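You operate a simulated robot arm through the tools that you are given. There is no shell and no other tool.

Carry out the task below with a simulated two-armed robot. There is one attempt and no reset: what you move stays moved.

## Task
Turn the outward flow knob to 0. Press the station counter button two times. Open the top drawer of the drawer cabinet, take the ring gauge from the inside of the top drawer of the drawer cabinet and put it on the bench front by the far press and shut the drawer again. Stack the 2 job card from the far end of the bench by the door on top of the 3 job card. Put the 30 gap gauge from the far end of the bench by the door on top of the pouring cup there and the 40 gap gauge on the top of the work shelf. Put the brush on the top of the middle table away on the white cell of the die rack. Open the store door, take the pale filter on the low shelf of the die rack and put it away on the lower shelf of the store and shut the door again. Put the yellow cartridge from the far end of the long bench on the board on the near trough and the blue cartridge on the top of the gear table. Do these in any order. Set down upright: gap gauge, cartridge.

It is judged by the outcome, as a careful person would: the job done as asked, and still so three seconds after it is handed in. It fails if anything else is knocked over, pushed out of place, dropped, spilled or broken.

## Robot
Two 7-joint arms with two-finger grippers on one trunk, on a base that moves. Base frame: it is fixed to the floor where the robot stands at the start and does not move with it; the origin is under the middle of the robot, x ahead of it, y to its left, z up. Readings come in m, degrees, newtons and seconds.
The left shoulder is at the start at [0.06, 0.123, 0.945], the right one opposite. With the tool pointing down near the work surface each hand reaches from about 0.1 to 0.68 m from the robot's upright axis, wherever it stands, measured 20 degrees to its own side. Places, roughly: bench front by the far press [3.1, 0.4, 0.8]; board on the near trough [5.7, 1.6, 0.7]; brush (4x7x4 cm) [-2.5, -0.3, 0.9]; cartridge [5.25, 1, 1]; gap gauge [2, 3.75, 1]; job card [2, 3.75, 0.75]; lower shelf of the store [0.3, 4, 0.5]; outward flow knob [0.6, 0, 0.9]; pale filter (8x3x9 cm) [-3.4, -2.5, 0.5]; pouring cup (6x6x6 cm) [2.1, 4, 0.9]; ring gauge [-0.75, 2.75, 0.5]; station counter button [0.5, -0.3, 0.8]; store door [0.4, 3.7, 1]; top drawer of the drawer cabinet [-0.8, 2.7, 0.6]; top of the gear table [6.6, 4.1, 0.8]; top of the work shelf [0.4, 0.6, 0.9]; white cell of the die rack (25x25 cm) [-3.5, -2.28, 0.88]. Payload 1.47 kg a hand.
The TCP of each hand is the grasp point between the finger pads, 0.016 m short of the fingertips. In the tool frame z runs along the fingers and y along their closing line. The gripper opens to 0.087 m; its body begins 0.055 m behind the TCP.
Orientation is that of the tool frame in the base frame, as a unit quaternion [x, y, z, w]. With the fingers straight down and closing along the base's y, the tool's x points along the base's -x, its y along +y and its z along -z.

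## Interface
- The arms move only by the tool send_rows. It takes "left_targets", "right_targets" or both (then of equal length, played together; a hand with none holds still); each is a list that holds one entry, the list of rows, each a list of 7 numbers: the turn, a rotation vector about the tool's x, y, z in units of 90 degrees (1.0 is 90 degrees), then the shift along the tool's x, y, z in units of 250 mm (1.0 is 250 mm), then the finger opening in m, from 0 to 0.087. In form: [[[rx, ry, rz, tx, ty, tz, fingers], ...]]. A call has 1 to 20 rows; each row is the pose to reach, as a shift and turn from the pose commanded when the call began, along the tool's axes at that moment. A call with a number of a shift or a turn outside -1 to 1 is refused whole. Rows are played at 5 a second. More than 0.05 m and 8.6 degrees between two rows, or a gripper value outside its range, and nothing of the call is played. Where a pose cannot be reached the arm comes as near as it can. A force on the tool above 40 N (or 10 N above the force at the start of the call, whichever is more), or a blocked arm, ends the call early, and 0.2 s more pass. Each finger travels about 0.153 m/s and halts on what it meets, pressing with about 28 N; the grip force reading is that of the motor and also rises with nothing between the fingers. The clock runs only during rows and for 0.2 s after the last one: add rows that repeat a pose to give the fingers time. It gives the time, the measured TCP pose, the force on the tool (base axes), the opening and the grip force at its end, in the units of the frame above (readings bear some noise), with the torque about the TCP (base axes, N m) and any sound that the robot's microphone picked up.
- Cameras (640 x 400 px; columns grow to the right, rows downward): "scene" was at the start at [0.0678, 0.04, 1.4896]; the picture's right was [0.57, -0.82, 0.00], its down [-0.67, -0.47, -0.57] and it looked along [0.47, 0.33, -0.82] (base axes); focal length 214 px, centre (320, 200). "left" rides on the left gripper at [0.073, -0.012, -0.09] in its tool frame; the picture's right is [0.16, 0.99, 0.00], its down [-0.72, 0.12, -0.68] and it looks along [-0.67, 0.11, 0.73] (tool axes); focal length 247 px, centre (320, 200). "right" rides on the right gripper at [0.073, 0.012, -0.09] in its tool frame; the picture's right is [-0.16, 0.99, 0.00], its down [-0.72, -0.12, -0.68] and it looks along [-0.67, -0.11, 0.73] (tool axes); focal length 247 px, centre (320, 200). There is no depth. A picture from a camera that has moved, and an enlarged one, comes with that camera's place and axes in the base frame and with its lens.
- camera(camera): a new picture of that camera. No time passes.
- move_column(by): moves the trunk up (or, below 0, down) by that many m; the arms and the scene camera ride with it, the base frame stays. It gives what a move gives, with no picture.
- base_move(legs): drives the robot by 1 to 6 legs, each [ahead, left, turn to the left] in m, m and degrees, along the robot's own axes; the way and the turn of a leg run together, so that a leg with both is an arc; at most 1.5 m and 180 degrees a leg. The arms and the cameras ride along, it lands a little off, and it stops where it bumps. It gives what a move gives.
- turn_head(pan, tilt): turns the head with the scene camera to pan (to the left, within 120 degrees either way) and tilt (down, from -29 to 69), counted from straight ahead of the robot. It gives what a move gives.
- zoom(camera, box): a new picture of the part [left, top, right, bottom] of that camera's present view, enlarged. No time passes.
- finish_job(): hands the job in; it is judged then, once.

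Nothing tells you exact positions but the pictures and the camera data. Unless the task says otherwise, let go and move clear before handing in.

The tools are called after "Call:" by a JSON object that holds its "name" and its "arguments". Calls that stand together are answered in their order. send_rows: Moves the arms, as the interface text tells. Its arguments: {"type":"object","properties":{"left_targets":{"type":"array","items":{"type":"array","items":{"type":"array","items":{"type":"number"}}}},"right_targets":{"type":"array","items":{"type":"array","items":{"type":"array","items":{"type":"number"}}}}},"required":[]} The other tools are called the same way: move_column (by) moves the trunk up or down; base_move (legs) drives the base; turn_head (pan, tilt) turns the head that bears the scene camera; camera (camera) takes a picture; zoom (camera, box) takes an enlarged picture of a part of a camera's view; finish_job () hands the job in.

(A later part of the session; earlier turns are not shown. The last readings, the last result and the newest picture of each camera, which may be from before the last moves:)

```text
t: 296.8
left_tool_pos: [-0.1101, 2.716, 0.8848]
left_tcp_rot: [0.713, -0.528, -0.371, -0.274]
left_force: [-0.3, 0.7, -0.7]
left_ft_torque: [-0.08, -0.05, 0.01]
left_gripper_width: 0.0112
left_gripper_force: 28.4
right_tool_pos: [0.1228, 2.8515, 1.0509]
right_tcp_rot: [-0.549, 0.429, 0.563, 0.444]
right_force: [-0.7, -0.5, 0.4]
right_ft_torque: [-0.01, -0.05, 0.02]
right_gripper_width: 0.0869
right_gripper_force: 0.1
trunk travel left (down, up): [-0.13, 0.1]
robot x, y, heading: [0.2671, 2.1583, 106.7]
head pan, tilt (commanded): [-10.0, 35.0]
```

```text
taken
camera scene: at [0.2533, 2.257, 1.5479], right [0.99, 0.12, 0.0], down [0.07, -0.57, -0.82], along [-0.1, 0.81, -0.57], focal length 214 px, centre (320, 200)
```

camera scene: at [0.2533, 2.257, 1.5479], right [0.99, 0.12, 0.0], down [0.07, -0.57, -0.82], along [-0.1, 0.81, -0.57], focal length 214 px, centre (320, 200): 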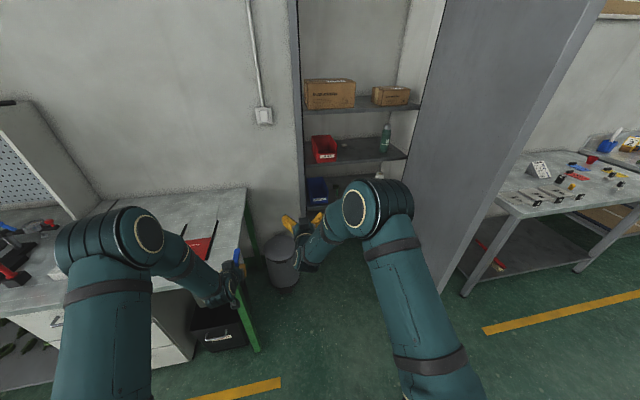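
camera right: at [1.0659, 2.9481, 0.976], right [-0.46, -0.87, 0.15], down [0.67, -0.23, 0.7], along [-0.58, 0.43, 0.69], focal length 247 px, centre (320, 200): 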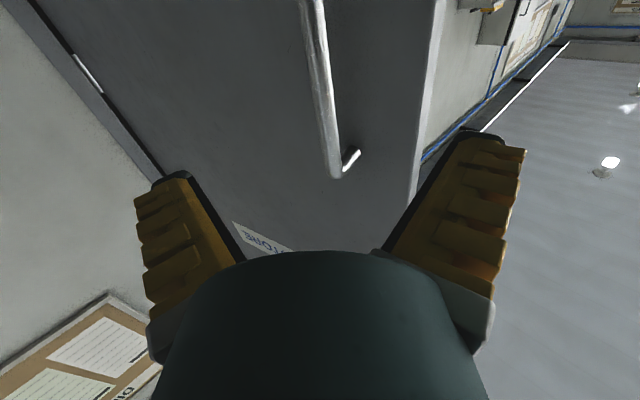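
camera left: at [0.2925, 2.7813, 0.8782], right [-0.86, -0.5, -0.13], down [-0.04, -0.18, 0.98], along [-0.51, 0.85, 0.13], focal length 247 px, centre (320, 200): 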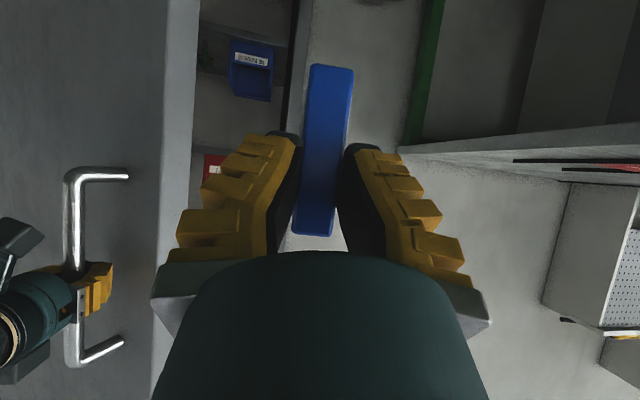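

Call:
{"name": "zoom", "arguments": {"camera": "scene", "box": [290, 60, 430, 240]}}

Call:
{"name": "camera", "arguments": {"camera": "right"}}

Call:
{"name": "camera", "arguments": {"camera": "left"}}

```text
2.22 times, centred on (360, 150) of scene
camera zoom: at [0.2533, 2.257, 1.5479], right [0.99, 0.12, 0.0], down [0.07, -0.57, -0.82], along [-0.1, 0.81, -0.57], focal length 477 px, centre (231, 311)
```

zoom: 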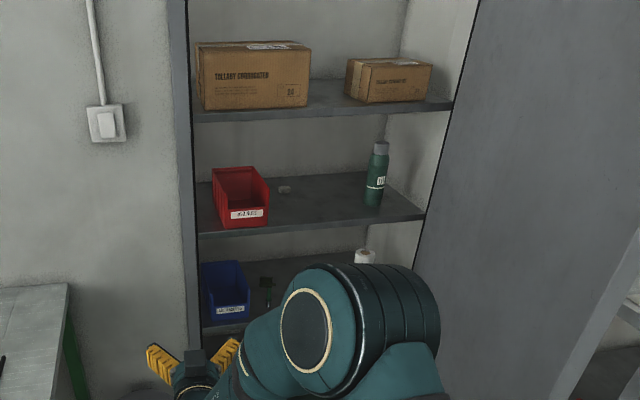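

```text
taken
camera right: at [0.1314, 2.7644, 0.9757], right [-0.96, -0.24, 0.15], down [0.28, -0.65, 0.71], along [-0.07, 0.72, 0.69], focal length 247 px, centre (320, 200)
```

right: 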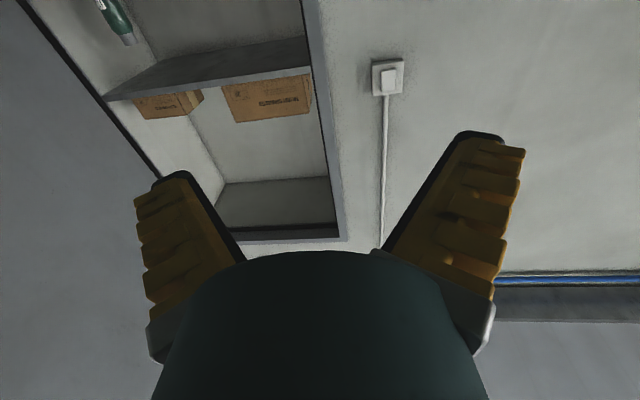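

```text
taken
camera left: at [-0.0659, 2.609, 0.8781], right [-0.92, -0.38, -0.13], down [-0.07, -0.17, 0.98], along [-0.39, 0.91, 0.13], focal length 247 px, centre (320, 200)
```

left: 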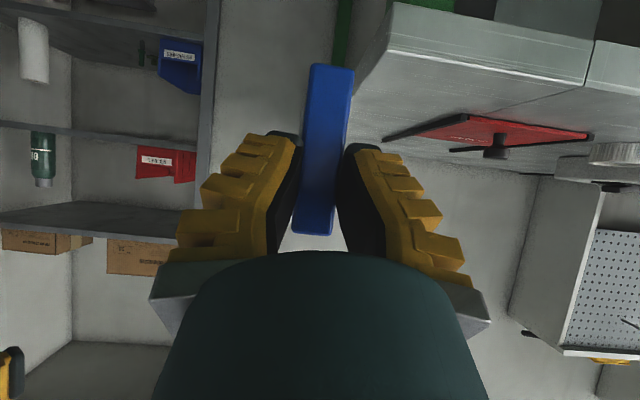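

The store interior is visible: the lower shelf is near z≈0.5, with a blue bin, a small dark item and a white roll, and free space around x≈0.36. I'll push the door wider from the inside using the closed right hand while strafing right.

Call:
{"name": "send_rows", "arguments": {"right_targets": [[[0, 0, 0, 0, 0, 0, 0.05], [0, 0, 0, 0, 0, 0, 0.0], [0, 0, 0, 0, 0, 0, 0.0]]]}}

Call:
{"name": "base_move", "arguments": {"legs": [[0, -0.55, 0]]}}

Call:
{"name": "camera", "arguments": {"camera": "scene"}}

```text
t: 297.6
left_tool_pos: [-0.1104, 2.7163, 0.8845]
left_tcp_rot: [0.713, -0.529, -0.371, -0.274]
left_force: [0.0, -0.4, -1.1]
left_ft_torque: [-0.08, -0.02, -0.02]
left_gripper_width: 0.0112
left_gripper_force: 27.9
right_tool_pos: [0.1224, 2.8525, 1.0512]
right_tcp_rot: [-0.55, 0.43, 0.562, 0.444]
right_force: [-0.8, 0.4, 0.2]
right_ft_torque: [0.0, -0.01, -0.01]
right_gripper_width: 0.0002
right_gripper_force: 28.2
trunk travel left (down, up): [-0.13, 0.1]
robot x, y, heading: [0.2649, 2.1629, 106.6]
head pan, tilt (commanded): [-10.0, 35.0]
```

```text
t: 302.9
left_tool_pos: [0.4143, 2.8749, 0.8844]
left_tcp_rot: [0.714, -0.528, -0.371, -0.274]
left_force: [0.1, -1.0, -0.7]
left_ft_torque: [-0.04, 0.01, -0.02]
left_gripper_width: 0.011
left_gripper_force: 27.8
right_tool_pos: [0.6483, 3.0115, 1.0514]
right_tcp_rot: [-0.551, 0.428, 0.564, 0.443]
right_force: [0.4, -0.5, -0.1]
right_ft_torque: [0.01, -0.01, -0.01]
right_gripper_width: 0.0
right_gripper_force: 28.0
trunk travel left (down, up): [-0.13, 0.1]
robot x, y, heading: [0.7943, 2.3202, 106.6]
head pan, tilt (commanded): [-10.0, 35.0]
```

```text
taken
camera scene: at [0.7804, 2.4161, 1.5479], right [0.99, 0.12, 0.0], down [0.07, -0.57, -0.82], along [-0.1, 0.81, -0.57], focal length 214 px, centre (320, 200)
```

scene: 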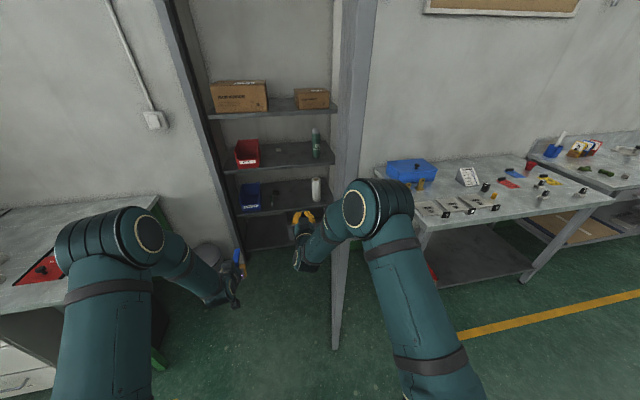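

Call:
{"name": "base_move", "arguments": {"legs": [[0, -0.15, 0]]}}

Call:
{"name": "base_move", "arguments": {"legs": [[0, -0.1, 0]]}}

Call:
{"name": "camera", "arguments": {"camera": "scene"}}

```text
t: 304.8
left_tool_pos: [0.5584, 2.9186, 0.8851]
left_tcp_rot: [0.713, -0.528, -0.371, -0.274]
left_force: [-0.8, 0.7, -0.3]
left_ft_torque: [-0.02, -0.02, 0.01]
left_gripper_width: 0.0113
left_gripper_force: 28.0
right_tool_pos: [0.7903, 3.0555, 1.0509]
right_tcp_rot: [-0.55, 0.427, 0.564, 0.443]
right_force: [-0.6, -0.7, 0.2]
right_ft_torque: [-0.01, 0.01, 0.02]
right_gripper_width: 0.0
right_gripper_force: 27.8
trunk travel left (down, up): [-0.13, 0.1]
robot x, y, heading: [0.9352, 2.3628, 106.9]
head pan, tilt (commanded): [-10.0, 35.0]
```

```text
t: 306.4
left_tool_pos: [0.6561, 2.9478, 0.8845]
left_tcp_rot: [0.713, -0.528, -0.371, -0.274]
left_force: [1.2, 0.7, -0.3]
left_ft_torque: [-0.05, -0.01, 0.01]
left_gripper_width: 0.011
left_gripper_force: 28.4
right_tool_pos: [0.8894, 3.0845, 1.0509]
right_tcp_rot: [-0.55, 0.428, 0.564, 0.443]
right_force: [0.7, -0.1, -0.2]
right_ft_torque: [0.02, -0.04, 0.02]
right_gripper_width: 0.0002
right_gripper_force: 27.3
trunk travel left (down, up): [-0.13, 0.1]
robot x, y, heading: [1.0377, 2.3901, 106.6]
head pan, tilt (commanded): [-10.0, 35.0]
```

```text
taken
camera scene: at [1.0204, 2.4887, 1.5479], right [0.99, 0.12, 0.0], down [0.07, -0.57, -0.82], along [-0.1, 0.81, -0.57], focal length 214 px, centre (320, 200)
```

scene: 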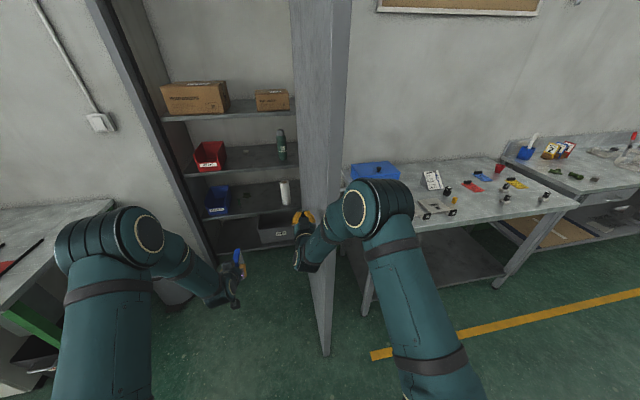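

Call:
{"name": "base_move", "arguments": {"legs": [[0, -0.12, 0]]}}

Call:
{"name": "base_move", "arguments": {"legs": [[0, -0.12, 0]]}}

Call:
{"name": "camera", "arguments": {"camera": "scene"}}

```text
t: 308.1
left_tool_pos: [0.7703, 2.9824, 0.8853]
left_tcp_rot: [0.714, -0.528, -0.371, -0.273]
left_force: [0.5, 0.2, -1.2]
left_ft_torque: [-0.01, -0.01, 0.04]
left_gripper_width: 0.0112
left_gripper_force: 27.7
right_tool_pos: [1.0042, 3.1182, 1.0509]
right_tcp_rot: [-0.549, 0.429, 0.563, 0.444]
right_force: [0.1, -0.8, 0.2]
right_ft_torque: [-0.02, 0.02, 0.02]
right_gripper_width: 0.0
right_gripper_force: 28.4
trunk travel left (down, up): [-0.13, 0.1]
robot x, y, heading: [1.1515, 2.4267, 106.7]
head pan, tilt (commanded): [-10.0, 35.0]
```

```text
t: 309.3
left_tool_pos: [0.8185, 2.9968, 0.8849]
left_tcp_rot: [0.715, -0.526, -0.37, -0.274]
left_force: [-0.4, -0.3, -0.3]
left_ft_torque: [0.01, -0.01, 0.0]
left_gripper_width: 0.0113
left_gripper_force: 28.0
right_tool_pos: [1.0381, 3.1265, 1.0524]
right_tcp_rot: [-0.556, 0.422, 0.571, 0.432]
right_force: [-3.8, 0.6, -1.2]
right_ft_torque: [0.03, 0.12, -0.06]
right_gripper_width: 0.0
right_gripper_force: 27.8
trunk travel left (down, up): [-0.13, 0.1]
robot x, y, heading: [1.1976, 2.4445, 106.9]
head pan, tilt (commanded): [-10.0, 35.0]
stopped in leg 1: the force on the tool passed its limit at 50 N (the readings are from after the stop); the commanded pose is now the measured one
```

```text
taken
camera scene: at [1.1831, 2.5384, 1.5479], right [0.99, 0.12, 0.0], down [0.07, -0.57, -0.82], along [-0.1, 0.81, -0.57], focal length 214 px, centre (320, 200)
```

scene: 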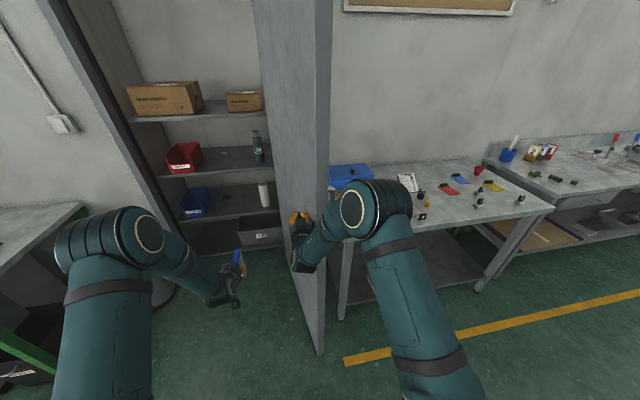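

The door is near 93°. I'll nudge it a bit further with a slow arm push.

Call:
{"name": "send_rows", "arguments": {"right_targets": [[[0, 0, 0, 0, -0.04, 0, 0.0], [0, 0, 0, 0, -0.08, 0, 0.0], [0, 0, 0, 0, -0.12, 0, 0.0], [0, 0, 0, 0, -0.16, 0, 0.0], [0, 0, 0, 0, -0.2, 0, 0.0], [0, 0, 0, 0, -0.24, 0, 0.0], [0, 0, 0, 0, -0.28, 0, 0.0], [0, 0, 0, 0, -0.32, 0, 0.0], [0, 0, 0, 0, -0.36, 0, 0.0], [0, 0, 0, 0, -0.4, 0, 0.0]]]}}

Call:
{"name": "camera", "arguments": {"camera": "scene"}}

```text
t: 309.9
left_tool_pos: [0.8169, 2.9963, 0.8849]
left_tcp_rot: [0.716, -0.525, -0.371, -0.272]
left_force: [-0.3, 0.2, -0.2]
left_ft_torque: [-0.01, 0.02, 0.0]
left_gripper_width: 0.0111
left_gripper_force: 28.2
right_tool_pos: [1.0379, 3.1256, 1.0534]
right_tcp_rot: [-0.56, 0.416, 0.579, 0.422]
right_force: [-16.4, -3.7, -2.0]
right_ft_torque: [0.09, -0.14, -0.58]
right_gripper_width: 0.0
right_gripper_force: 27.8
trunk travel left (down, up): [-0.13, 0.1]
robot x, y, heading: [1.1985, 2.4443, 107.4]
head pan, tilt (commanded): [-10.0, 35.0]
stopped in row 2 (right hand): the force on the tool passed its limit at 46 N (the readings are from after the stop); the commanded pose is now the measured one
```

```text
taken
camera scene: at [1.1833, 2.5383, 1.5479], right [0.99, 0.13, 0.0], down [0.07, -0.57, -0.82], along [-0.1, 0.81, -0.57], focal length 214 px, centre (320, 200)
```

scene: 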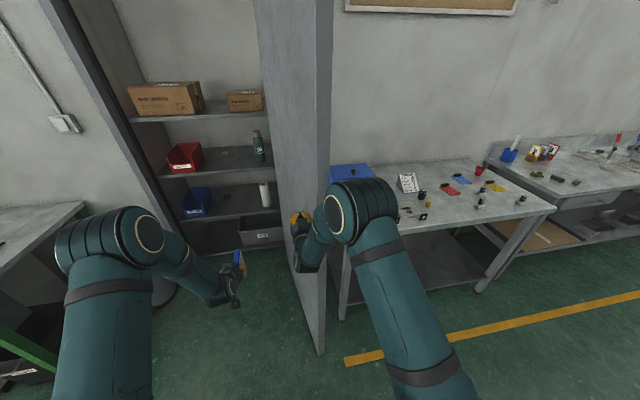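

The door is at its stop (~93°), which is wide enough. I'll pull the right hand away and tuck it, then position for placing the filter.

Call:
{"name": "base_move", "arguments": {"legs": [[-0.15, 0.25, 0]]}}

Call:
{"name": "send_rows", "arguments": {"right_targets": [[[0, 0.083, 0, 0, -0.06, -0.08, 0.0], [0, 0.167, 0, 0, -0.13, -0.16, 0.0], [0, 0.25, 0, 0, -0.2, -0.25, 0.0], [0, 0.333, 0, 0, -0.26, -0.33, 0.0], [0, 0.417, 0, 0, -0.33, -0.41, 0.0], [0, 0.5, 0, 0, -0.4, -0.5, 0.0], [0, 0.583, 0, 0, -0.46, -0.58, 0.0], [0, 0.667, 0, 0, -0.53, -0.66, 0.0], [0, 0.75, 0, 0, -0.6, -0.75, 0.0], [0, 0.833, 0, 0, -0.66, -0.83, 0.0], [0, 0.917, 0, 0, -0.73, -0.91, 0.0], [0, 1.0, 0, 0, -0.8, -1.0, 0.0]]]}}

Call:
{"name": "camera", "arguments": {"camera": "scene"}}

```text
t: 312.7
left_tool_pos: [0.62, 2.7778, 0.885]
left_tcp_rot: [0.715, -0.525, -0.372, -0.273]
left_force: [-0.1, 1.4, -0.7]
left_ft_torque: [-0.01, 0.01, -0.01]
left_gripper_width: 0.0113
left_gripper_force: 27.9
right_tool_pos: [0.8473, 2.9096, 1.0528]
right_tcp_rot: [-0.559, 0.418, 0.577, 0.425]
right_force: [0.6, -0.8, -0.1]
right_ft_torque: [0.0, -0.02, -0.01]
right_gripper_width: 0.0
right_gripper_force: 27.6
trunk travel left (down, up): [-0.13, 0.1]
robot x, y, heading: [1.0044, 2.2269, 107.2]
head pan, tilt (commanded): [-10.0, 35.0]
```

```text
t: 315.3
left_tool_pos: [0.6204, 2.7782, 0.8851]
left_tcp_rot: [0.716, -0.525, -0.372, -0.272]
left_force: [0.6, -0.4, -1.1]
left_ft_torque: [-0.03, 0.0, -0.01]
left_gripper_width: 0.0115
left_gripper_force: 28.0
right_tool_pos: [1.1128, 2.729, 1.0447]
right_tcp_rot: [0.803, -0.595, -0.013, -0.004]
right_force: [-0.7, 0.4, 0.7]
right_ft_torque: [-0.02, -0.02, -0.04]
right_gripper_width: 0.0
right_gripper_force: 28.3
trunk travel left (down, up): [-0.13, 0.1]
robot x, y, heading: [1.0044, 2.2246, 107.1]
head pan, tilt (commanded): [-10.0, 35.0]
```

```text
taken
camera scene: at [0.9884, 2.3205, 1.5479], right [0.99, 0.13, 0.0], down [0.07, -0.57, -0.82], along [-0.1, 0.81, -0.57], focal length 214 px, centre (320, 200)
```

scene: 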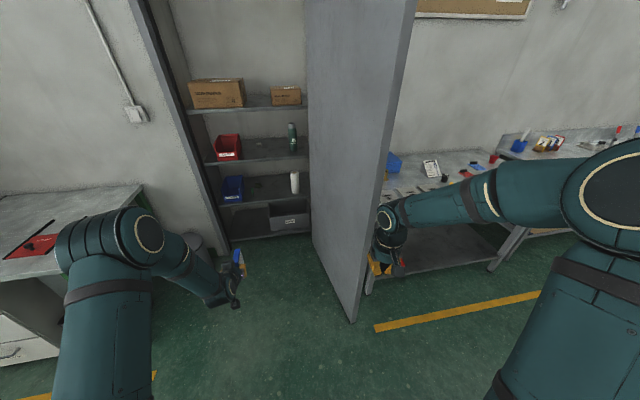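

Call:
{"name": "base_move", "arguments": {"legs": [[0, 0.48, 0], [0, 0, -17]]}}

Call:
{"name": "move_column", "arguments": {"by": -0.13}}

Call:
{"name": "turn_head", "arguments": {"pan": 5, "tilt": 35}}

Call:
{"name": "camera", "arguments": {"camera": "scene"}}

Call:
{"name": "camera", "arguments": {"camera": "left"}}

```text
t: 321.0
left_tool_pos: [0.3369, 2.7214, 0.8865]
left_tcp_rot: [0.63, -0.624, -0.328, -0.325]
left_force: [-0.5, -0.8, -0.1]
left_ft_torque: [-0.03, -0.02, 0.03]
left_gripper_width: 0.0111
left_gripper_force: 27.9
right_tool_pos: [0.7923, 2.532, 1.0455]
right_tcp_rot: [-0.706, 0.708, 0.013, 0.006]
right_force: [0.3, 0.3, -0.2]
right_ft_torque: [-0.03, 0.0, 0.0]
right_gripper_width: 0.0
right_gripper_force: 28.2
trunk travel left (down, up): [-0.13, 0.1]
robot x, y, heading: [0.5395, 2.0813, 90.3]
head pan, tilt (commanded): [-10.0, 35.0]
```

```text
t: 322.6
left_tool_pos: [0.3351, 2.7216, 0.7551]
left_tcp_rot: [0.631, -0.624, -0.328, -0.324]
left_force: [-0.4, 0.1, -0.8]
left_ft_torque: [-0.04, -0.01, -0.02]
left_gripper_width: 0.0112
left_gripper_force: 28.6
right_tool_pos: [0.792, 2.5324, 0.9153]
right_tcp_rot: [-0.706, 0.708, 0.012, 0.008]
right_force: [0.0, -0.7, -0.1]
right_ft_torque: [-0.02, 0.0, -0.01]
right_gripper_width: 0.0001
right_gripper_force: 27.5
trunk travel left (down, up): [0.0, 0.23]
robot x, y, heading: [0.5428, 2.0829, 90.2]
head pan, tilt (commanded): [-10.0, 35.0]
```

```text
t: 323.4
left_tool_pos: [0.3362, 2.7219, 0.7549]
left_tcp_rot: [0.63, -0.625, -0.327, -0.325]
left_force: [0.4, -0.4, -0.2]
left_ft_torque: [-0.01, 0.0, -0.01]
left_gripper_width: 0.0112
left_gripper_force: 28.2
right_tool_pos: [0.7915, 2.5315, 0.9156]
right_tcp_rot: [-0.706, 0.708, 0.012, 0.007]
right_force: [0.1, -0.3, 0.8]
right_ft_torque: [0.0, 0.0, 0.0]
right_gripper_width: 0.0
right_gripper_force: 28.1
trunk travel left (down, up): [0.0, 0.23]
robot x, y, heading: [0.5448, 2.0806, 90.3]
head pan, tilt (commanded): [5.0, 35.0]
```

```text
taken
camera scene: at [0.5328, 2.1783, 1.4179], right [1.0, 0.09, 0.0], down [0.05, -0.57, -0.82], along [-0.07, 0.82, -0.57], focal length 214 px, centre (320, 200)
```

scene: 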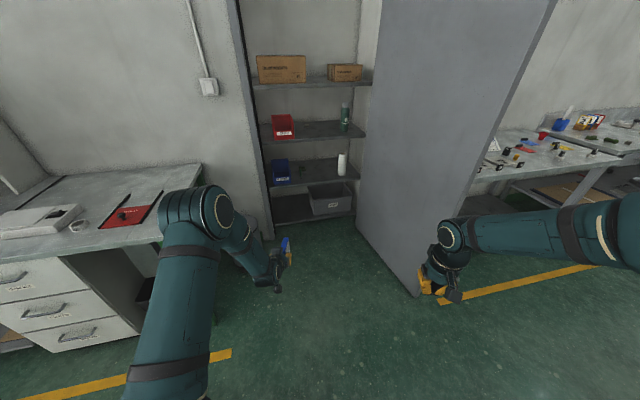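

```text
taken
camera left: at [0.3492, 2.6057, 0.7479], right [-0.99, -0.1, -0.13], down [-0.11, -0.14, 0.98], along [-0.12, 0.98, 0.13], focal length 247 px, centre (320, 200)
```

left: 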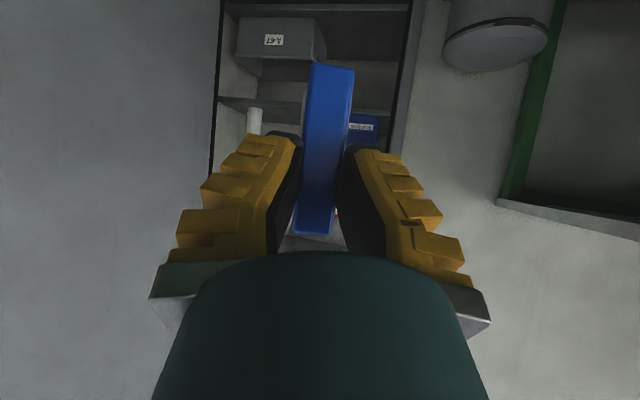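

Call:
{"name": "zoom", "arguments": {"camera": "scene", "box": [240, 80, 380, 230]}}

Call:
{"name": "zoom", "arguments": {"camera": "scene", "box": [255, 140, 375, 200]}}

```text
2.67 times, centred on (310, 155) of scene
camera zoom: at [0.5328, 2.1783, 1.4179], right [1.0, 0.09, 0.0], down [0.05, -0.57, -0.82], along [-0.07, 0.82, -0.57], focal length 572 px, centre (347, 320)
```

zoom: 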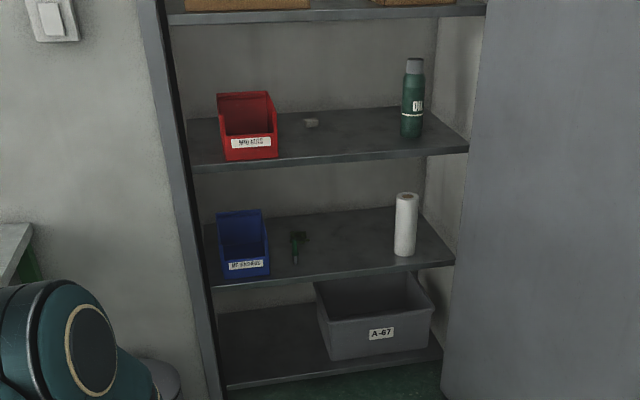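

```text
5.33 times, centred on (315, 170) of scene
camera zoom: at [0.5328, 2.1783, 1.4179], right [1.0, 0.09, 0.0], down [0.05, -0.57, -0.82], along [-0.07, 0.82, -0.57], focal length 1144 px, centre (347, 360)
```

zoom: 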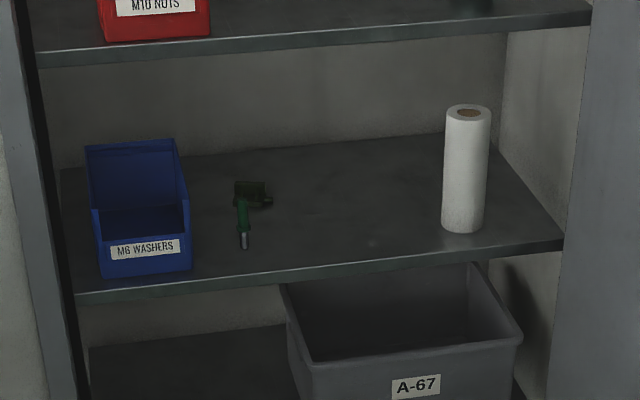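

The lower shelf has free space between the green tool and the white roll, around [0.39, 3.86]. I'll tuck the right hand, lower the left hand to insertion height, and drive in.

Call:
{"name": "send_rows", "arguments": {"left_targets": [[[0, 0, 0, 0.093, 0, 0.138, 0.0], [0, 0, 0, 0.186, 0, 0.276, 0.0], [0, 0, 0, 0.279, 0, 0.414, 0.0], [0, 0, 0, 0.371, 0, 0.551, 0.0]]], "right_targets": [[[0, 0, 0, 0.12, 0.05, -0.05, 0.0], [0, 0, 0, 0.24, 0.1, -0.1, 0.0], [0, 0, 0, 0.36, 0.15, -0.15, 0.0], [0, 0, 0, 0.48, 0.2, -0.2, 0.0]]]}}

Call:
{"name": "base_move", "arguments": {"legs": [[0.8, -0.054, 0]]}}

Call:
{"name": "camera", "arguments": {"camera": "left"}}

Call:
{"name": "camera", "arguments": {"camera": "scene"}}

```text
t: 324.4
left_tool_pos: [0.3355, 2.7805, 0.6006]
left_tcp_rot: [0.631, -0.625, -0.327, -0.324]
left_force: [0.4, 0.2, 0.3]
left_ft_torque: [-0.03, 0.0, 0.0]
left_gripper_width: 0.0111
left_gripper_force: 28.4
right_tool_pos: [0.7419, 2.4103, 0.9631]
right_tcp_rot: [-0.706, 0.708, 0.012, 0.007]
right_force: [-0.5, 0.4, -0.3]
right_ft_torque: [0.01, -0.02, 0.0]
right_gripper_width: 0.0
right_gripper_force: 27.6
trunk travel left (down, up): [0.0, 0.23]
robot x, y, heading: [0.5404, 2.0814, 90.5]
head pan, tilt (commanded): [5.0, 35.0]
```

```text
t: 328.6
left_tool_pos: [0.3853, 3.578, 0.601]
left_tcp_rot: [0.631, -0.624, -0.328, -0.324]
left_force: [0.4, 0.2, -0.3]
left_ft_torque: [-0.02, 0.0, 0.01]
left_gripper_width: 0.0113
left_gripper_force: 27.5
right_tool_pos: [0.7911, 3.2074, 0.9622]
right_tcp_rot: [-0.707, 0.707, 0.012, 0.007]
right_force: [0.3, 0.1, -0.5]
right_ft_torque: [-0.02, 0.03, -0.03]
right_gripper_width: 0.0
right_gripper_force: 27.8
trunk travel left (down, up): [0.0, 0.23]
robot x, y, heading: [0.5935, 2.8775, 90.3]
head pan, tilt (commanded): [5.0, 35.0]
```

```text
taken
camera left: at [0.3983, 3.4601, 0.5935], right [-0.99, -0.1, -0.13], down [-0.11, -0.14, 0.98], along [-0.12, 0.98, 0.13], focal length 247 px, centre (320, 200)
```

left: 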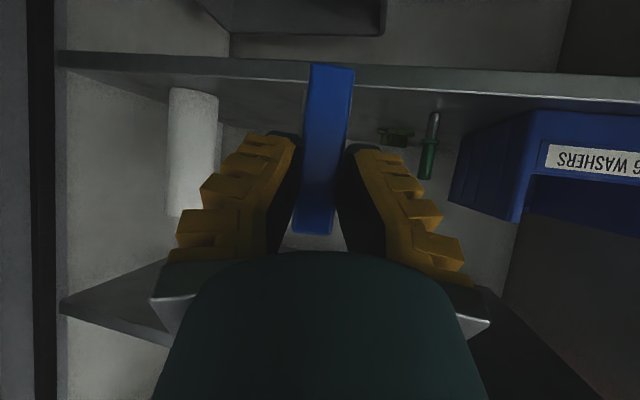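

```text
taken
camera scene: at [0.5826, 2.9744, 1.4178], right [1.0, 0.09, 0.0], down [0.05, -0.57, -0.82], along [-0.08, 0.82, -0.57], focal length 214 px, centre (320, 200)
```

scene: 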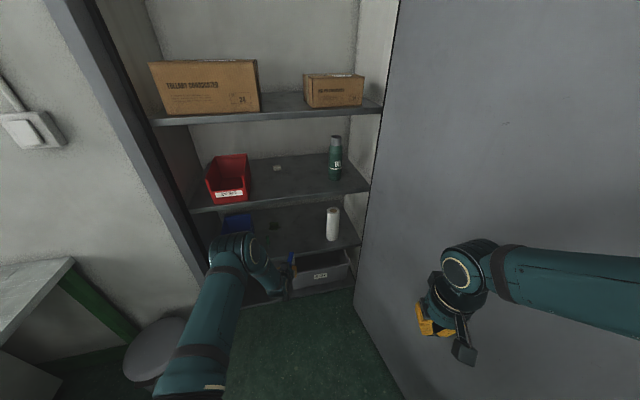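

Call:
{"name": "base_move", "arguments": {"legs": [[0.2, 0, 0]]}}

Call:
{"name": "camera", "arguments": {"camera": "left"}}

Call:
{"name": "camera", "arguments": {"camera": "scene"}}

```text
t: 330.2
left_tool_pos: [0.3836, 3.7764, 0.5997]
left_tcp_rot: [0.631, -0.625, -0.327, -0.324]
left_force: [0.4, -0.1, -0.6]
left_ft_torque: [-0.03, 0.03, -0.01]
left_gripper_width: 0.0111
left_gripper_force: 27.7
right_tool_pos: [0.7911, 3.4077, 0.9635]
right_tcp_rot: [-0.706, 0.708, 0.011, 0.007]
right_force: [1.0, 0.8, -0.6]
right_ft_torque: [-0.02, 0.03, -0.01]
right_gripper_width: 0.0
right_gripper_force: 27.9
trunk travel left (down, up): [0.0, 0.23]
robot x, y, heading: [0.593, 3.074, 90.3]
head pan, tilt (commanded): [5.0, 35.0]
```

```text
taken
camera left: at [0.3971, 3.6607, 0.5932], right [-0.99, -0.1, -0.13], down [-0.11, -0.14, 0.98], along [-0.12, 0.98, 0.13], focal length 247 px, centre (320, 200)
```

left: 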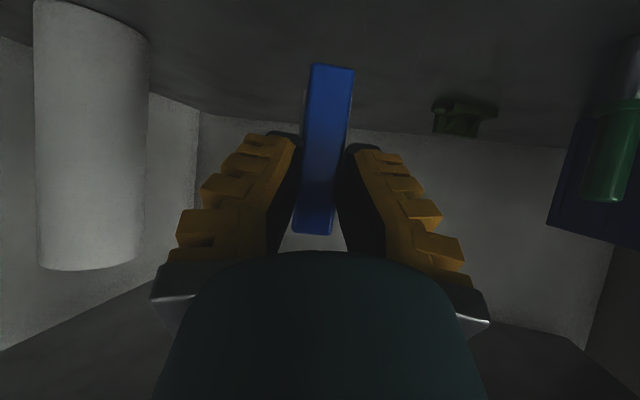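

```text
taken
camera scene: at [0.5815, 3.1754, 1.4178], right [1.0, 0.09, 0.0], down [0.05, -0.57, -0.82], along [-0.08, 0.82, -0.57], focal length 214 px, centre (320, 200)
```

scene: 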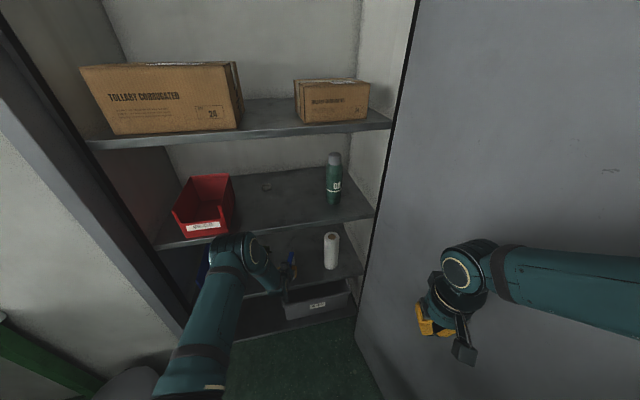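

Call:
{"name": "send_rows", "arguments": {"left_targets": [[[0, 0, 0, -0.08, 0, 0.115, 0.0], [0, 0, 0, -0.16, 0, 0.23, 0.0], [0, 0, 0, -0.11, 0, 0.265, 0.0], [0, 0, 0, -0.078, 0, 0.287, 0.0]]]}}

Call:
{"name": "camera", "arguments": {"camera": "left"}}

```text
t: 331.2
left_tool_pos: [0.3833, 3.8479, 0.5737]
left_tcp_rot: [0.631, -0.624, -0.328, -0.324]
left_force: [-0.6, 0.6, -0.6]
left_ft_torque: [-0.01, 0.0, 0.0]
left_gripper_width: 0.0112
left_gripper_force: 27.6
right_tool_pos: [0.7918, 3.4078, 0.9621]
right_tcp_rot: [-0.706, 0.708, 0.011, 0.008]
right_force: [0.7, 0.1, -0.1]
right_ft_torque: [0.0, -0.02, 0.01]
right_gripper_width: 0.0
right_gripper_force: 27.8
trunk travel left (down, up): [0.0, 0.23]
robot x, y, heading: [0.5909, 3.0799, 90.4]
head pan, tilt (commanded): [5.0, 35.0]
```

```text
taken
camera left: at [0.3962, 3.7312, 0.5678], right [-0.99, -0.1, -0.13], down [-0.11, -0.14, 0.98], along [-0.12, 0.98, 0.13], focal length 247 px, centre (320, 200)
```

left: 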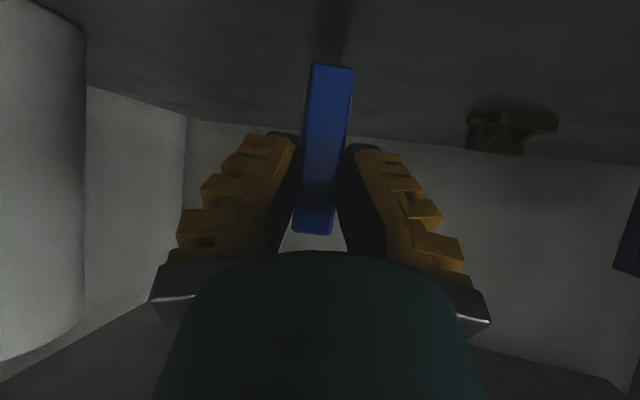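

Call:
{"name": "send_rows", "arguments": {"left_targets": [[[0, 0, 0, 0.0131, 0, 0.0091, 0.0], [0, 0, 0, 0.0262, 0, 0.0182, 0.0], [0, 0, 0, 0.0328, 0, 0.0228, 0.0]]]}}

```text
t: 332.0
left_tool_pos: [0.3833, 3.8464, 0.5659]
left_tcp_rot: [0.631, -0.625, -0.327, -0.324]
left_force: [0.5, -0.3, -0.5]
left_ft_torque: [-0.02, 0.04, 0.0]
left_gripper_width: 0.0114
left_gripper_force: 28.6
right_tool_pos: [0.7904, 3.4071, 0.9624]
right_tcp_rot: [-0.707, 0.708, 0.012, 0.007]
right_force: [0.3, 0.1, -0.5]
right_ft_torque: [0.03, 0.01, -0.03]
right_gripper_width: 0.0
right_gripper_force: 28.1
trunk travel left (down, up): [0.0, 0.23]
robot x, y, heading: [0.5914, 3.0783, 90.2]
head pan, tilt (commanded): [5.0, 35.0]
```

Call:
{"name": "send_rows", "arguments": {"left_targets": [[[0, 0, 0, 0.0066, 0, 0.0046, 0.0], [0, 0, 0, 0.0131, 0, 0.0091, 0.0]]]}}

Call:
{"name": "camera", "arguments": {"camera": "left"}}

```text
t: 332.6
left_tool_pos: [0.3828, 3.8469, 0.5612]
left_tcp_rot: [0.63, -0.625, -0.327, -0.325]
left_force: [1.2, 0.9, -0.9]
left_ft_torque: [-0.04, 0.03, 0.01]
left_gripper_width: 0.0113
left_gripper_force: 27.9
right_tool_pos: [0.7916, 3.4069, 0.9628]
right_tcp_rot: [-0.706, 0.708, 0.012, 0.007]
right_force: [0.1, -0.5, -0.1]
right_ft_torque: [0.0, 0.04, -0.02]
right_gripper_width: 0.0
right_gripper_force: 27.9
trunk travel left (down, up): [0.0, 0.23]
robot x, y, heading: [0.5908, 3.0785, 90.2]
head pan, tilt (commanded): [5.0, 35.0]
```

```text
taken
camera left: at [0.3963, 3.7305, 0.5542], right [-0.99, -0.1, -0.13], down [-0.11, -0.14, 0.98], along [-0.12, 0.98, 0.13], focal length 247 px, centre (320, 200)
```

left: 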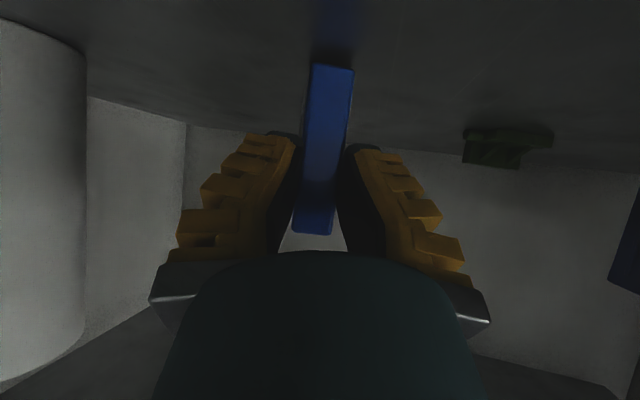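

Call:
{"name": "send_rows", "arguments": {"left_targets": [[[0, 0, 0, 0.0066, 0, 0.0046, 0.0], [0, 0, 0, 0.0131, 0, 0.0091, 0.0], [0, 0, 0, 0.0197, 0, 0.0137, 0.0]]]}}

```text
t: 333.4
left_tool_pos: [0.3828, 3.8469, 0.5581]
left_tcp_rot: [0.63, -0.624, -0.329, -0.325]
left_force: [0.5, -3.7, 12.0]
left_ft_torque: [0.76, 0.03, -0.02]
left_gripper_width: 0.0153
left_gripper_force: 28.6
right_tool_pos: [0.7921, 3.4058, 0.9635]
right_tcp_rot: [0.707, -0.707, -0.013, -0.006]
right_force: [0.1, 0.3, -0.1]
right_ft_torque: [-0.03, 0.02, 0.0]
right_gripper_width: 0.0
right_gripper_force: 28.2
trunk travel left (down, up): [0.0, 0.23]
robot x, y, heading: [0.5884, 3.0807, 90.3]
head pan, tilt (commanded): [5.0, 35.0]
```

The filter is on the shelf. I'll open the fingers gently.

Call:
{"name": "send_rows", "arguments": {"left_targets": [[[0, 0, 0, -0.004, 0, -0.003, 0.02], [0, 0, 0, -0.004, 0, -0.003, 0.03], [0, 0, 0, -0.004, 0, -0.003, 0.04], [0, 0, 0, -0.004, 0, -0.003, 0.05], [0, 0, 0, -0.004, 0, -0.003, 0.06]]]}}

Call:
{"name": "camera", "arguments": {"camera": "left"}}

```text
t: 334.6
left_tool_pos: [0.3839, 3.8459, 0.5575]
left_tcp_rot: [0.631, -0.624, -0.328, -0.324]
left_force: [-0.2, 0.5, 1.3]
left_ft_torque: [0.0, -0.01, 0.01]
left_gripper_width: 0.0646
left_gripper_force: 2.6
right_tool_pos: [0.7919, 3.4073, 0.9622]
right_tcp_rot: [-0.707, 0.707, 0.011, 0.007]
right_force: [-0.2, 0.6, 0.1]
right_ft_torque: [0.0, 0.02, -0.04]
right_gripper_width: 0.0
right_gripper_force: 28.2
trunk travel left (down, up): [0.0, 0.23]
robot x, y, heading: [0.5893, 3.0795, 90.3]
head pan, tilt (commanded): [5.0, 35.0]
```

```text
taken
camera left: at [0.3965, 3.7304, 0.5495], right [-0.99, -0.1, -0.13], down [-0.11, -0.14, 0.98], along [-0.12, 0.98, 0.13], focal length 247 px, centre (320, 200)
```

left: 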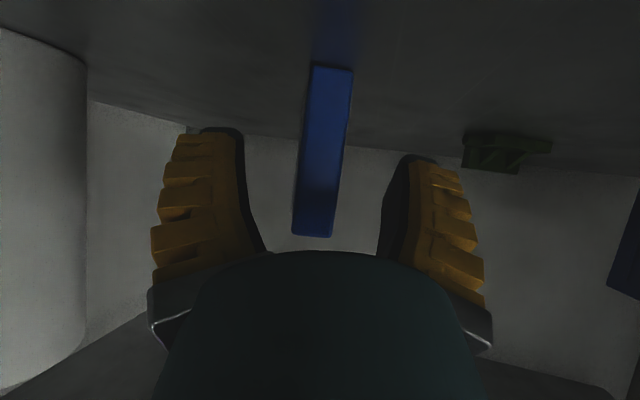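

Call:
{"name": "send_rows", "arguments": {"left_targets": [[[0, 0, 0, 0.076, 0, -0.109, 0.06], [0, 0, 0, 0.152, 0, -0.219, 0.06], [0, 0, 0, 0.228, 0, -0.328, 0.06]]]}}

Call:
{"name": "camera", "arguments": {"camera": "left"}}

Call:
{"name": "base_move", "arguments": {"legs": [[-0.5, 0, 0]]}}

Call:
{"name": "camera", "arguments": {"camera": "scene"}}

```text
t: 335.4
left_tool_pos: [0.3849, 3.7459, 0.5584]
left_tcp_rot: [0.631, -0.624, -0.328, -0.324]
left_force: [-0.8, -0.6, -0.1]
left_ft_torque: [-0.03, -0.02, -0.01]
left_gripper_width: 0.0649
left_gripper_force: 3.5
right_tool_pos: [0.7917, 3.4072, 0.9623]
right_tcp_rot: [-0.707, 0.707, 0.012, 0.008]
right_force: [0.3, -0.3, -0.4]
right_ft_torque: [0.02, -0.01, 0.0]
right_gripper_width: 0.0
right_gripper_force: 28.1
trunk travel left (down, up): [0.0, 0.23]
robot x, y, heading: [0.5906, 3.0807, 90.2]
head pan, tilt (commanded): [5.0, 35.0]
```

```text
taken
camera left: at [0.3973, 3.6301, 0.5506], right [-0.99, -0.1, -0.13], down [-0.11, -0.14, 0.98], along [-0.12, 0.98, 0.13], focal length 247 px, centre (320, 200)
```

left: 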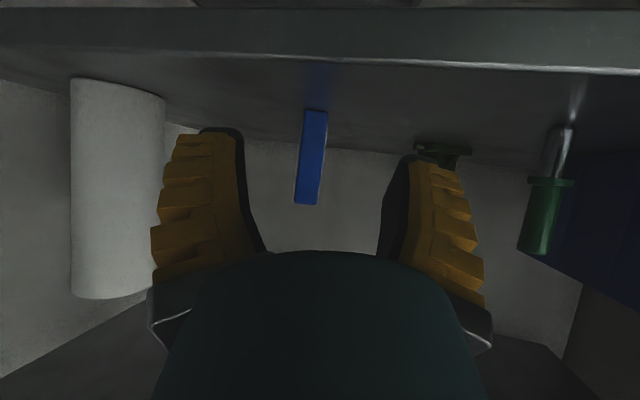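

```text
t: 338.4
left_tool_pos: [0.3902, 3.2491, 0.5584]
left_tcp_rot: [0.629, -0.626, -0.327, -0.325]
left_force: [-0.7, -0.8, 0.8]
left_ft_torque: [-0.01, 0.02, -0.03]
left_gripper_width: 0.0646
left_gripper_force: 3.4
right_tool_pos: [0.7954, 2.9074, 0.9624]
right_tcp_rot: [-0.704, 0.71, 0.012, 0.008]
right_force: [0.0, 0.9, 0.3]
right_ft_torque: [-0.03, -0.02, 0.02]
right_gripper_width: 0.0
right_gripper_force: 27.8
trunk travel left (down, up): [0.0, 0.23]
robot x, y, heading: [0.5878, 2.5815, 90.0]
head pan, tilt (commanded): [5.0, 35.0]
```

```text
taken
camera scene: at [0.5832, 2.6757, 1.4179], right [1.0, 0.09, 0.0], down [0.05, -0.57, -0.82], along [-0.07, 0.82, -0.57], focal length 214 px, centre (320, 200)
```

scene: 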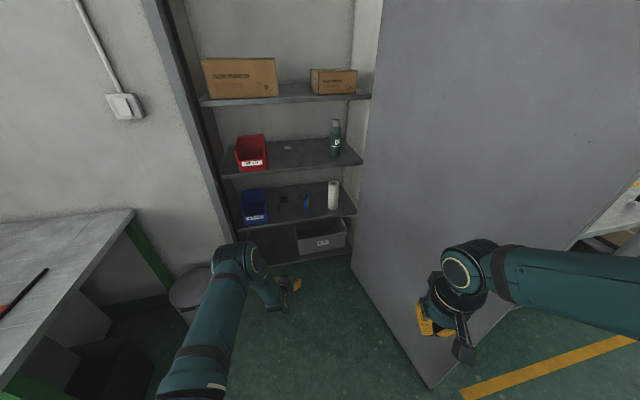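

The filter is standing on the lower shelf. Now I'll close the door: go around to its outer side, then push it shut with the closed left hand below handle height.

Call:
{"name": "send_rows", "arguments": {"left_targets": [[[0, 0, 0, 0, 0, 0, 0.03], [0, 0, 0, 0, 0, 0, 0.0], [0, 0, 0, 0, 0, 0, 0.0]]]}}

Call:
{"name": "move_column", "arguments": {"by": 0.1}}

Call:
{"name": "base_move", "arguments": {"legs": [[-0.55, 0, 0], [0, -1.0, 0], [0.33, 0, 0]]}}

Call:
{"name": "turn_head", "arguments": {"pan": 10, "tilt": 40}}

Call:
{"name": "camera", "arguments": {"camera": "scene"}}

```text
t: 339.2
left_tool_pos: [0.3893, 3.2489, 0.5565]
left_tcp_rot: [0.629, -0.626, -0.327, -0.325]
left_force: [0.3, -0.1, -0.5]
left_ft_torque: [-0.02, 0.01, 0.0]
left_gripper_width: 0.0001
left_gripper_force: 28.1
right_tool_pos: [0.7936, 2.9079, 0.9634]
right_tcp_rot: [-0.704, 0.71, 0.013, 0.007]
right_force: [0.2, 0.4, 0.3]
right_ft_torque: [-0.01, -0.02, -0.02]
right_gripper_width: 0.0
right_gripper_force: 27.8
trunk travel left (down, up): [0.0, 0.23]
robot x, y, heading: [0.5912, 2.58, 90.0]
head pan, tilt (commanded): [5.0, 35.0]
```

```text
t: 340.5
left_tool_pos: [0.3894, 3.2501, 0.6581]
left_tcp_rot: [0.628, -0.626, -0.327, -0.325]
left_force: [0.0, 0.4, 0.1]
left_ft_torque: [-0.05, 0.04, 0.01]
left_gripper_width: 0.0
left_gripper_force: 28.3
right_tool_pos: [0.796, 2.9085, 1.0625]
right_tcp_rot: [-0.704, 0.711, 0.012, 0.007]
right_force: [-0.1, 0.0, 0.5]
right_ft_torque: [0.01, -0.01, 0.02]
right_gripper_width: 0.0001
right_gripper_force: 28.1
trunk travel left (down, up): [-0.1, 0.13]
robot x, y, heading: [0.5934, 2.579, 89.7]
head pan, tilt (commanded): [5.0, 35.0]
```

```text
t: 354.1
left_tool_pos: [1.3985, 3.0204, 0.6574]
left_tcp_rot: [-0.626, 0.629, 0.326, 0.326]
left_force: [0.0, -0.1, -0.7]
left_ft_torque: [0.01, 0.0, 0.0]
left_gripper_width: 0.0
left_gripper_force: 28.6
right_tool_pos: [1.8011, 2.6758, 1.0623]
right_tcp_rot: [-0.701, 0.713, 0.013, 0.007]
right_force: [-0.1, -0.1, 0.3]
right_ft_torque: [0.0, -0.01, 0.03]
right_gripper_width: 0.0
right_gripper_force: 28.8
trunk travel left (down, up): [-0.1, 0.13]
robot x, y, heading: [1.5921, 2.3529, 89.2]
head pan, tilt (commanded): [5.0, 35.0]
```

```text
t: 354.8
left_tool_pos: [1.3983, 3.0194, 0.6576]
left_tcp_rot: [-0.626, 0.63, 0.324, 0.326]
left_force: [0.0, 0.2, -0.6]
left_ft_torque: [0.01, -0.02, -0.02]
left_gripper_width: 0.0
left_gripper_force: 27.7
right_tool_pos: [1.8001, 2.6751, 1.0638]
right_tcp_rot: [-0.701, 0.713, 0.011, 0.007]
right_force: [-0.1, -0.5, -0.7]
right_ft_torque: [-0.03, 0.03, -0.01]
right_gripper_width: 0.0001
right_gripper_force: 28.3
trunk travel left (down, up): [-0.1, 0.13]
robot x, y, heading: [1.5932, 2.3494, 89.4]
head pan, tilt (commanded): [10.0, 40.0]
```

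```text
taken
camera scene: at [1.5791, 2.441, 1.5104], right [0.99, 0.16, 0.0], down [0.1, -0.63, -0.77], along [-0.12, 0.76, -0.64], focal length 214 px, centre (320, 200)
```

scene: 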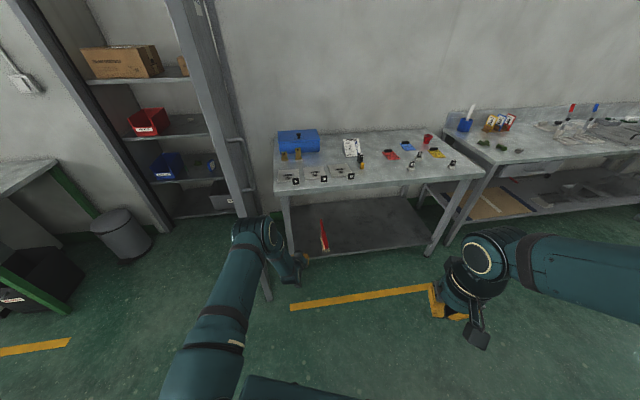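

Call:
{"name": "base_move", "arguments": {"legs": [[0.1, 0, 0.6], [0, 0.2, 0]]}}

Call:
{"name": "camera", "arguments": {"camera": "left"}}

Call:
{"name": "camera", "arguments": {"camera": "scene"}}

```text
t: 357.9
left_tool_pos: [1.191, 3.1183, 0.6579]
left_tcp_rot: [0.629, -0.626, -0.327, -0.325]
left_force: [0.6, 0.6, -0.2]
left_ft_torque: [-0.01, -0.04, -0.01]
left_gripper_width: 0.0
left_gripper_force: 27.9
right_tool_pos: [1.598, 2.7776, 1.0626]
right_tcp_rot: [-0.705, 0.709, 0.012, 0.006]
right_force: [-1.1, 0.6, 0.1]
right_ft_torque: [-0.02, -0.03, -0.01]
right_gripper_width: 0.0
right_gripper_force: 28.3
trunk travel left (down, up): [-0.1, 0.13]
robot x, y, heading: [1.397, 2.4488, 90.3]
head pan, tilt (commanded): [10.0, 40.0]
```

```text
taken
camera left: at [1.2041, 3.0015, 0.6502], right [-0.99, -0.1, -0.13], down [-0.11, -0.14, 0.98], along [-0.11, 0.99, 0.13], focal length 247 px, centre (320, 200)
```

left: 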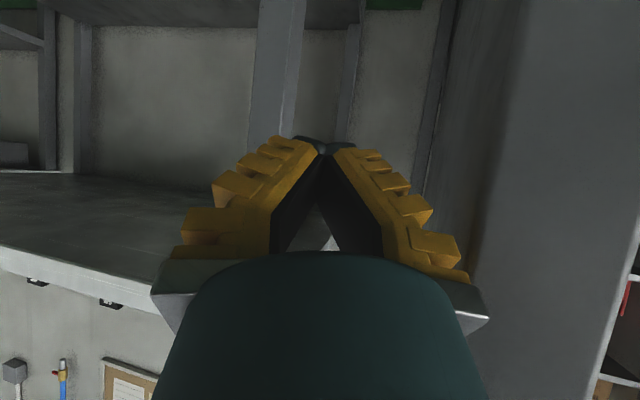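

```text
taken
camera scene: at [1.3789, 2.5409, 1.5103], right [0.98, 0.17, 0.0], down [0.11, -0.63, -0.77], along [-0.13, 0.75, -0.64], focal length 214 px, centre (320, 200)
```

scene: 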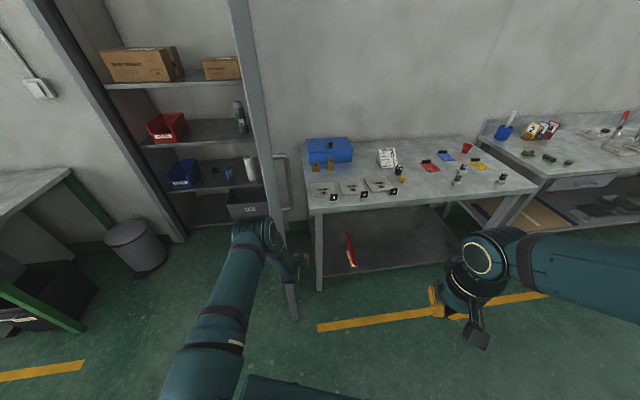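

Call:
{"name": "base_move", "arguments": {"legs": [[0, 0.12, 0]]}}

Call:
{"name": "base_move", "arguments": {"legs": [[0, 0.15, 0]]}}

Call:
{"name": "camera", "arguments": {"camera": "scene"}}

```text
t: 359.6
left_tool_pos: [1.0719, 3.118, 0.6574]
left_tcp_rot: [0.629, -0.626, -0.327, -0.325]
left_force: [-0.3, 0.1, -0.1]
left_ft_torque: [-0.03, 0.0, -0.03]
left_gripper_width: 0.0002
left_gripper_force: 28.4
right_tool_pos: [1.4786, 2.7771, 1.0623]
right_tcp_rot: [-0.705, 0.709, 0.012, 0.007]
right_force: [-0.5, -0.1, 0.1]
right_ft_torque: [0.02, 0.02, -0.05]
right_gripper_width: 0.0
right_gripper_force: 28.0
trunk travel left (down, up): [-0.1, 0.13]
robot x, y, heading: [1.2736, 2.4478, 90.1]
head pan, tilt (commanded): [10.0, 40.0]
```

```text
t: 361.6
left_tool_pos: [0.9224, 3.1165, 0.6576]
left_tcp_rot: [0.63, -0.625, -0.328, -0.325]
left_force: [0.0, -0.7, -0.4]
left_ft_torque: [-0.02, 0.02, 0.03]
left_gripper_width: 0.0002
left_gripper_force: 28.1
right_tool_pos: [1.3294, 2.7766, 1.0626]
right_tcp_rot: [-0.706, 0.708, 0.012, 0.007]
right_force: [-0.2, -0.4, 0.1]
right_ft_torque: [-0.03, 0.0, -0.03]
right_gripper_width: 0.0
right_gripper_force: 28.4
trunk travel left (down, up): [-0.1, 0.13]
robot x, y, heading: [1.1324, 2.4456, 90.3]
head pan, tilt (commanded): [10.0, 40.0]
```

```text
taken
camera scene: at [1.111, 2.5404, 1.5103], right [0.98, 0.18, 0.0], down [0.11, -0.63, -0.77], along [-0.13, 0.75, -0.64], focal length 214 px, centre (320, 200)
```

scene: 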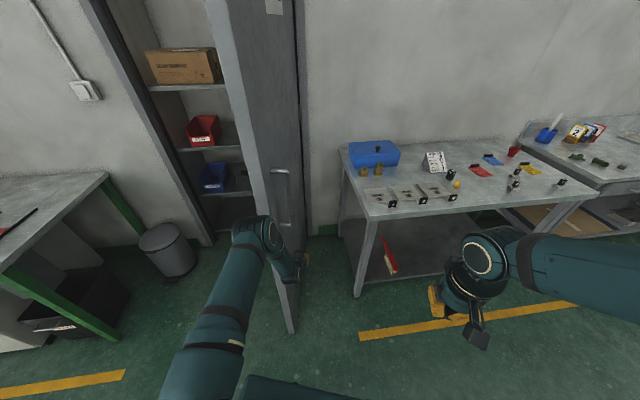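

The door is swinging with the push. I'll continue.

Call:
{"name": "base_move", "arguments": {"legs": [[0, 0.15, 0], [0, 0.15, 0]]}}

Call:
{"name": "camera", "arguments": {"camera": "scene"}}

```text
t: 365.1
left_tool_pos: [0.6241, 3.1161, 0.6575]
left_tcp_rot: [0.629, -0.625, -0.328, -0.325]
left_force: [-0.4, 0.7, 0.1]
left_ft_torque: [0.03, 0.02, 0.02]
left_gripper_width: 0.0001
left_gripper_force: 27.8
right_tool_pos: [1.0288, 2.7756, 1.0627]
right_tcp_rot: [-0.706, 0.708, 0.013, 0.007]
right_force: [-0.2, -0.3, -0.2]
right_ft_torque: [-0.01, -0.02, -0.02]
right_gripper_width: 0.0
right_gripper_force: 27.6
trunk travel left (down, up): [-0.1, 0.13]
robot x, y, heading: [0.8256, 2.4481, 89.9]
head pan, tilt (commanded): [10.0, 40.0]
```

```text
taken
camera scene: at [0.8102, 2.5397, 1.5103], right [0.98, 0.17, 0.0], down [0.11, -0.63, -0.77], along [-0.13, 0.75, -0.64], focal length 214 px, centre (320, 200)
```

scene: 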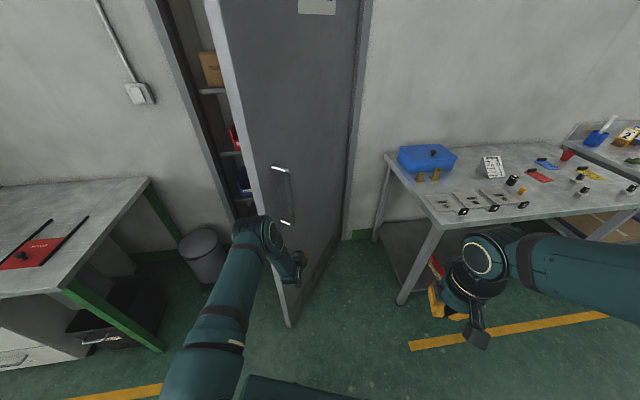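

Call:
{"name": "base_move", "arguments": {"legs": [[0.1, 0.13, 0]]}}

Call:
{"name": "base_move", "arguments": {"legs": [[0.12, 0.08, 0]]}}

Call:
{"name": "camera", "arguments": {"camera": "scene"}}

```text
t: 366.9
left_tool_pos: [0.4938, 3.2167, 0.6575]
left_tcp_rot: [0.63, -0.625, -0.327, -0.325]
left_force: [0.2, -0.1, -0.5]
left_ft_torque: [0.01, 0.02, -0.02]
left_gripper_width: 0.0002
left_gripper_force: 28.1
right_tool_pos: [0.8984, 2.877, 1.0635]
right_tcp_rot: [-0.705, 0.709, 0.012, 0.007]
right_force: [0.8, 0.8, 0.0]
right_ft_torque: [0.0, 0.0, -0.07]
right_gripper_width: 0.0001
right_gripper_force: 28.3
trunk travel left (down, up): [-0.1, 0.13]
robot x, y, heading: [0.6981, 2.5477, 90.0]
head pan, tilt (commanded): [10.0, 40.0]
```

```text
t: 368.3
left_tool_pos: [0.4129, 3.3378, 0.6566]
left_tcp_rot: [0.629, -0.626, -0.326, -0.324]
left_force: [-1.2, 0.1, -0.3]
left_ft_torque: [0.01, -0.01, -0.03]
left_gripper_width: 0.0
left_gripper_force: 27.5
right_tool_pos: [0.8188, 2.9967, 1.0613]
right_tcp_rot: [-0.705, 0.709, 0.011, 0.007]
right_force: [-0.4, 0.3, 0.0]
right_ft_torque: [-0.01, 0.0, -0.01]
right_gripper_width: 0.0001
right_gripper_force: 28.0
trunk travel left (down, up): [-0.1, 0.13]
robot x, y, heading: [0.6164, 2.6668, 90.1]
head pan, tilt (commanded): [10.0, 40.0]
```

```text
taken
camera scene: at [0.6003, 2.761, 1.5102], right [0.98, 0.17, 0.0], down [0.11, -0.63, -0.77], along [-0.13, 0.75, -0.64], focal length 214 px, centre (320, 200)
```

scene: 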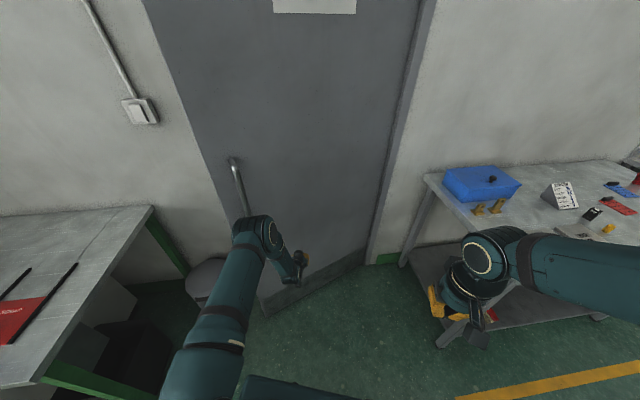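

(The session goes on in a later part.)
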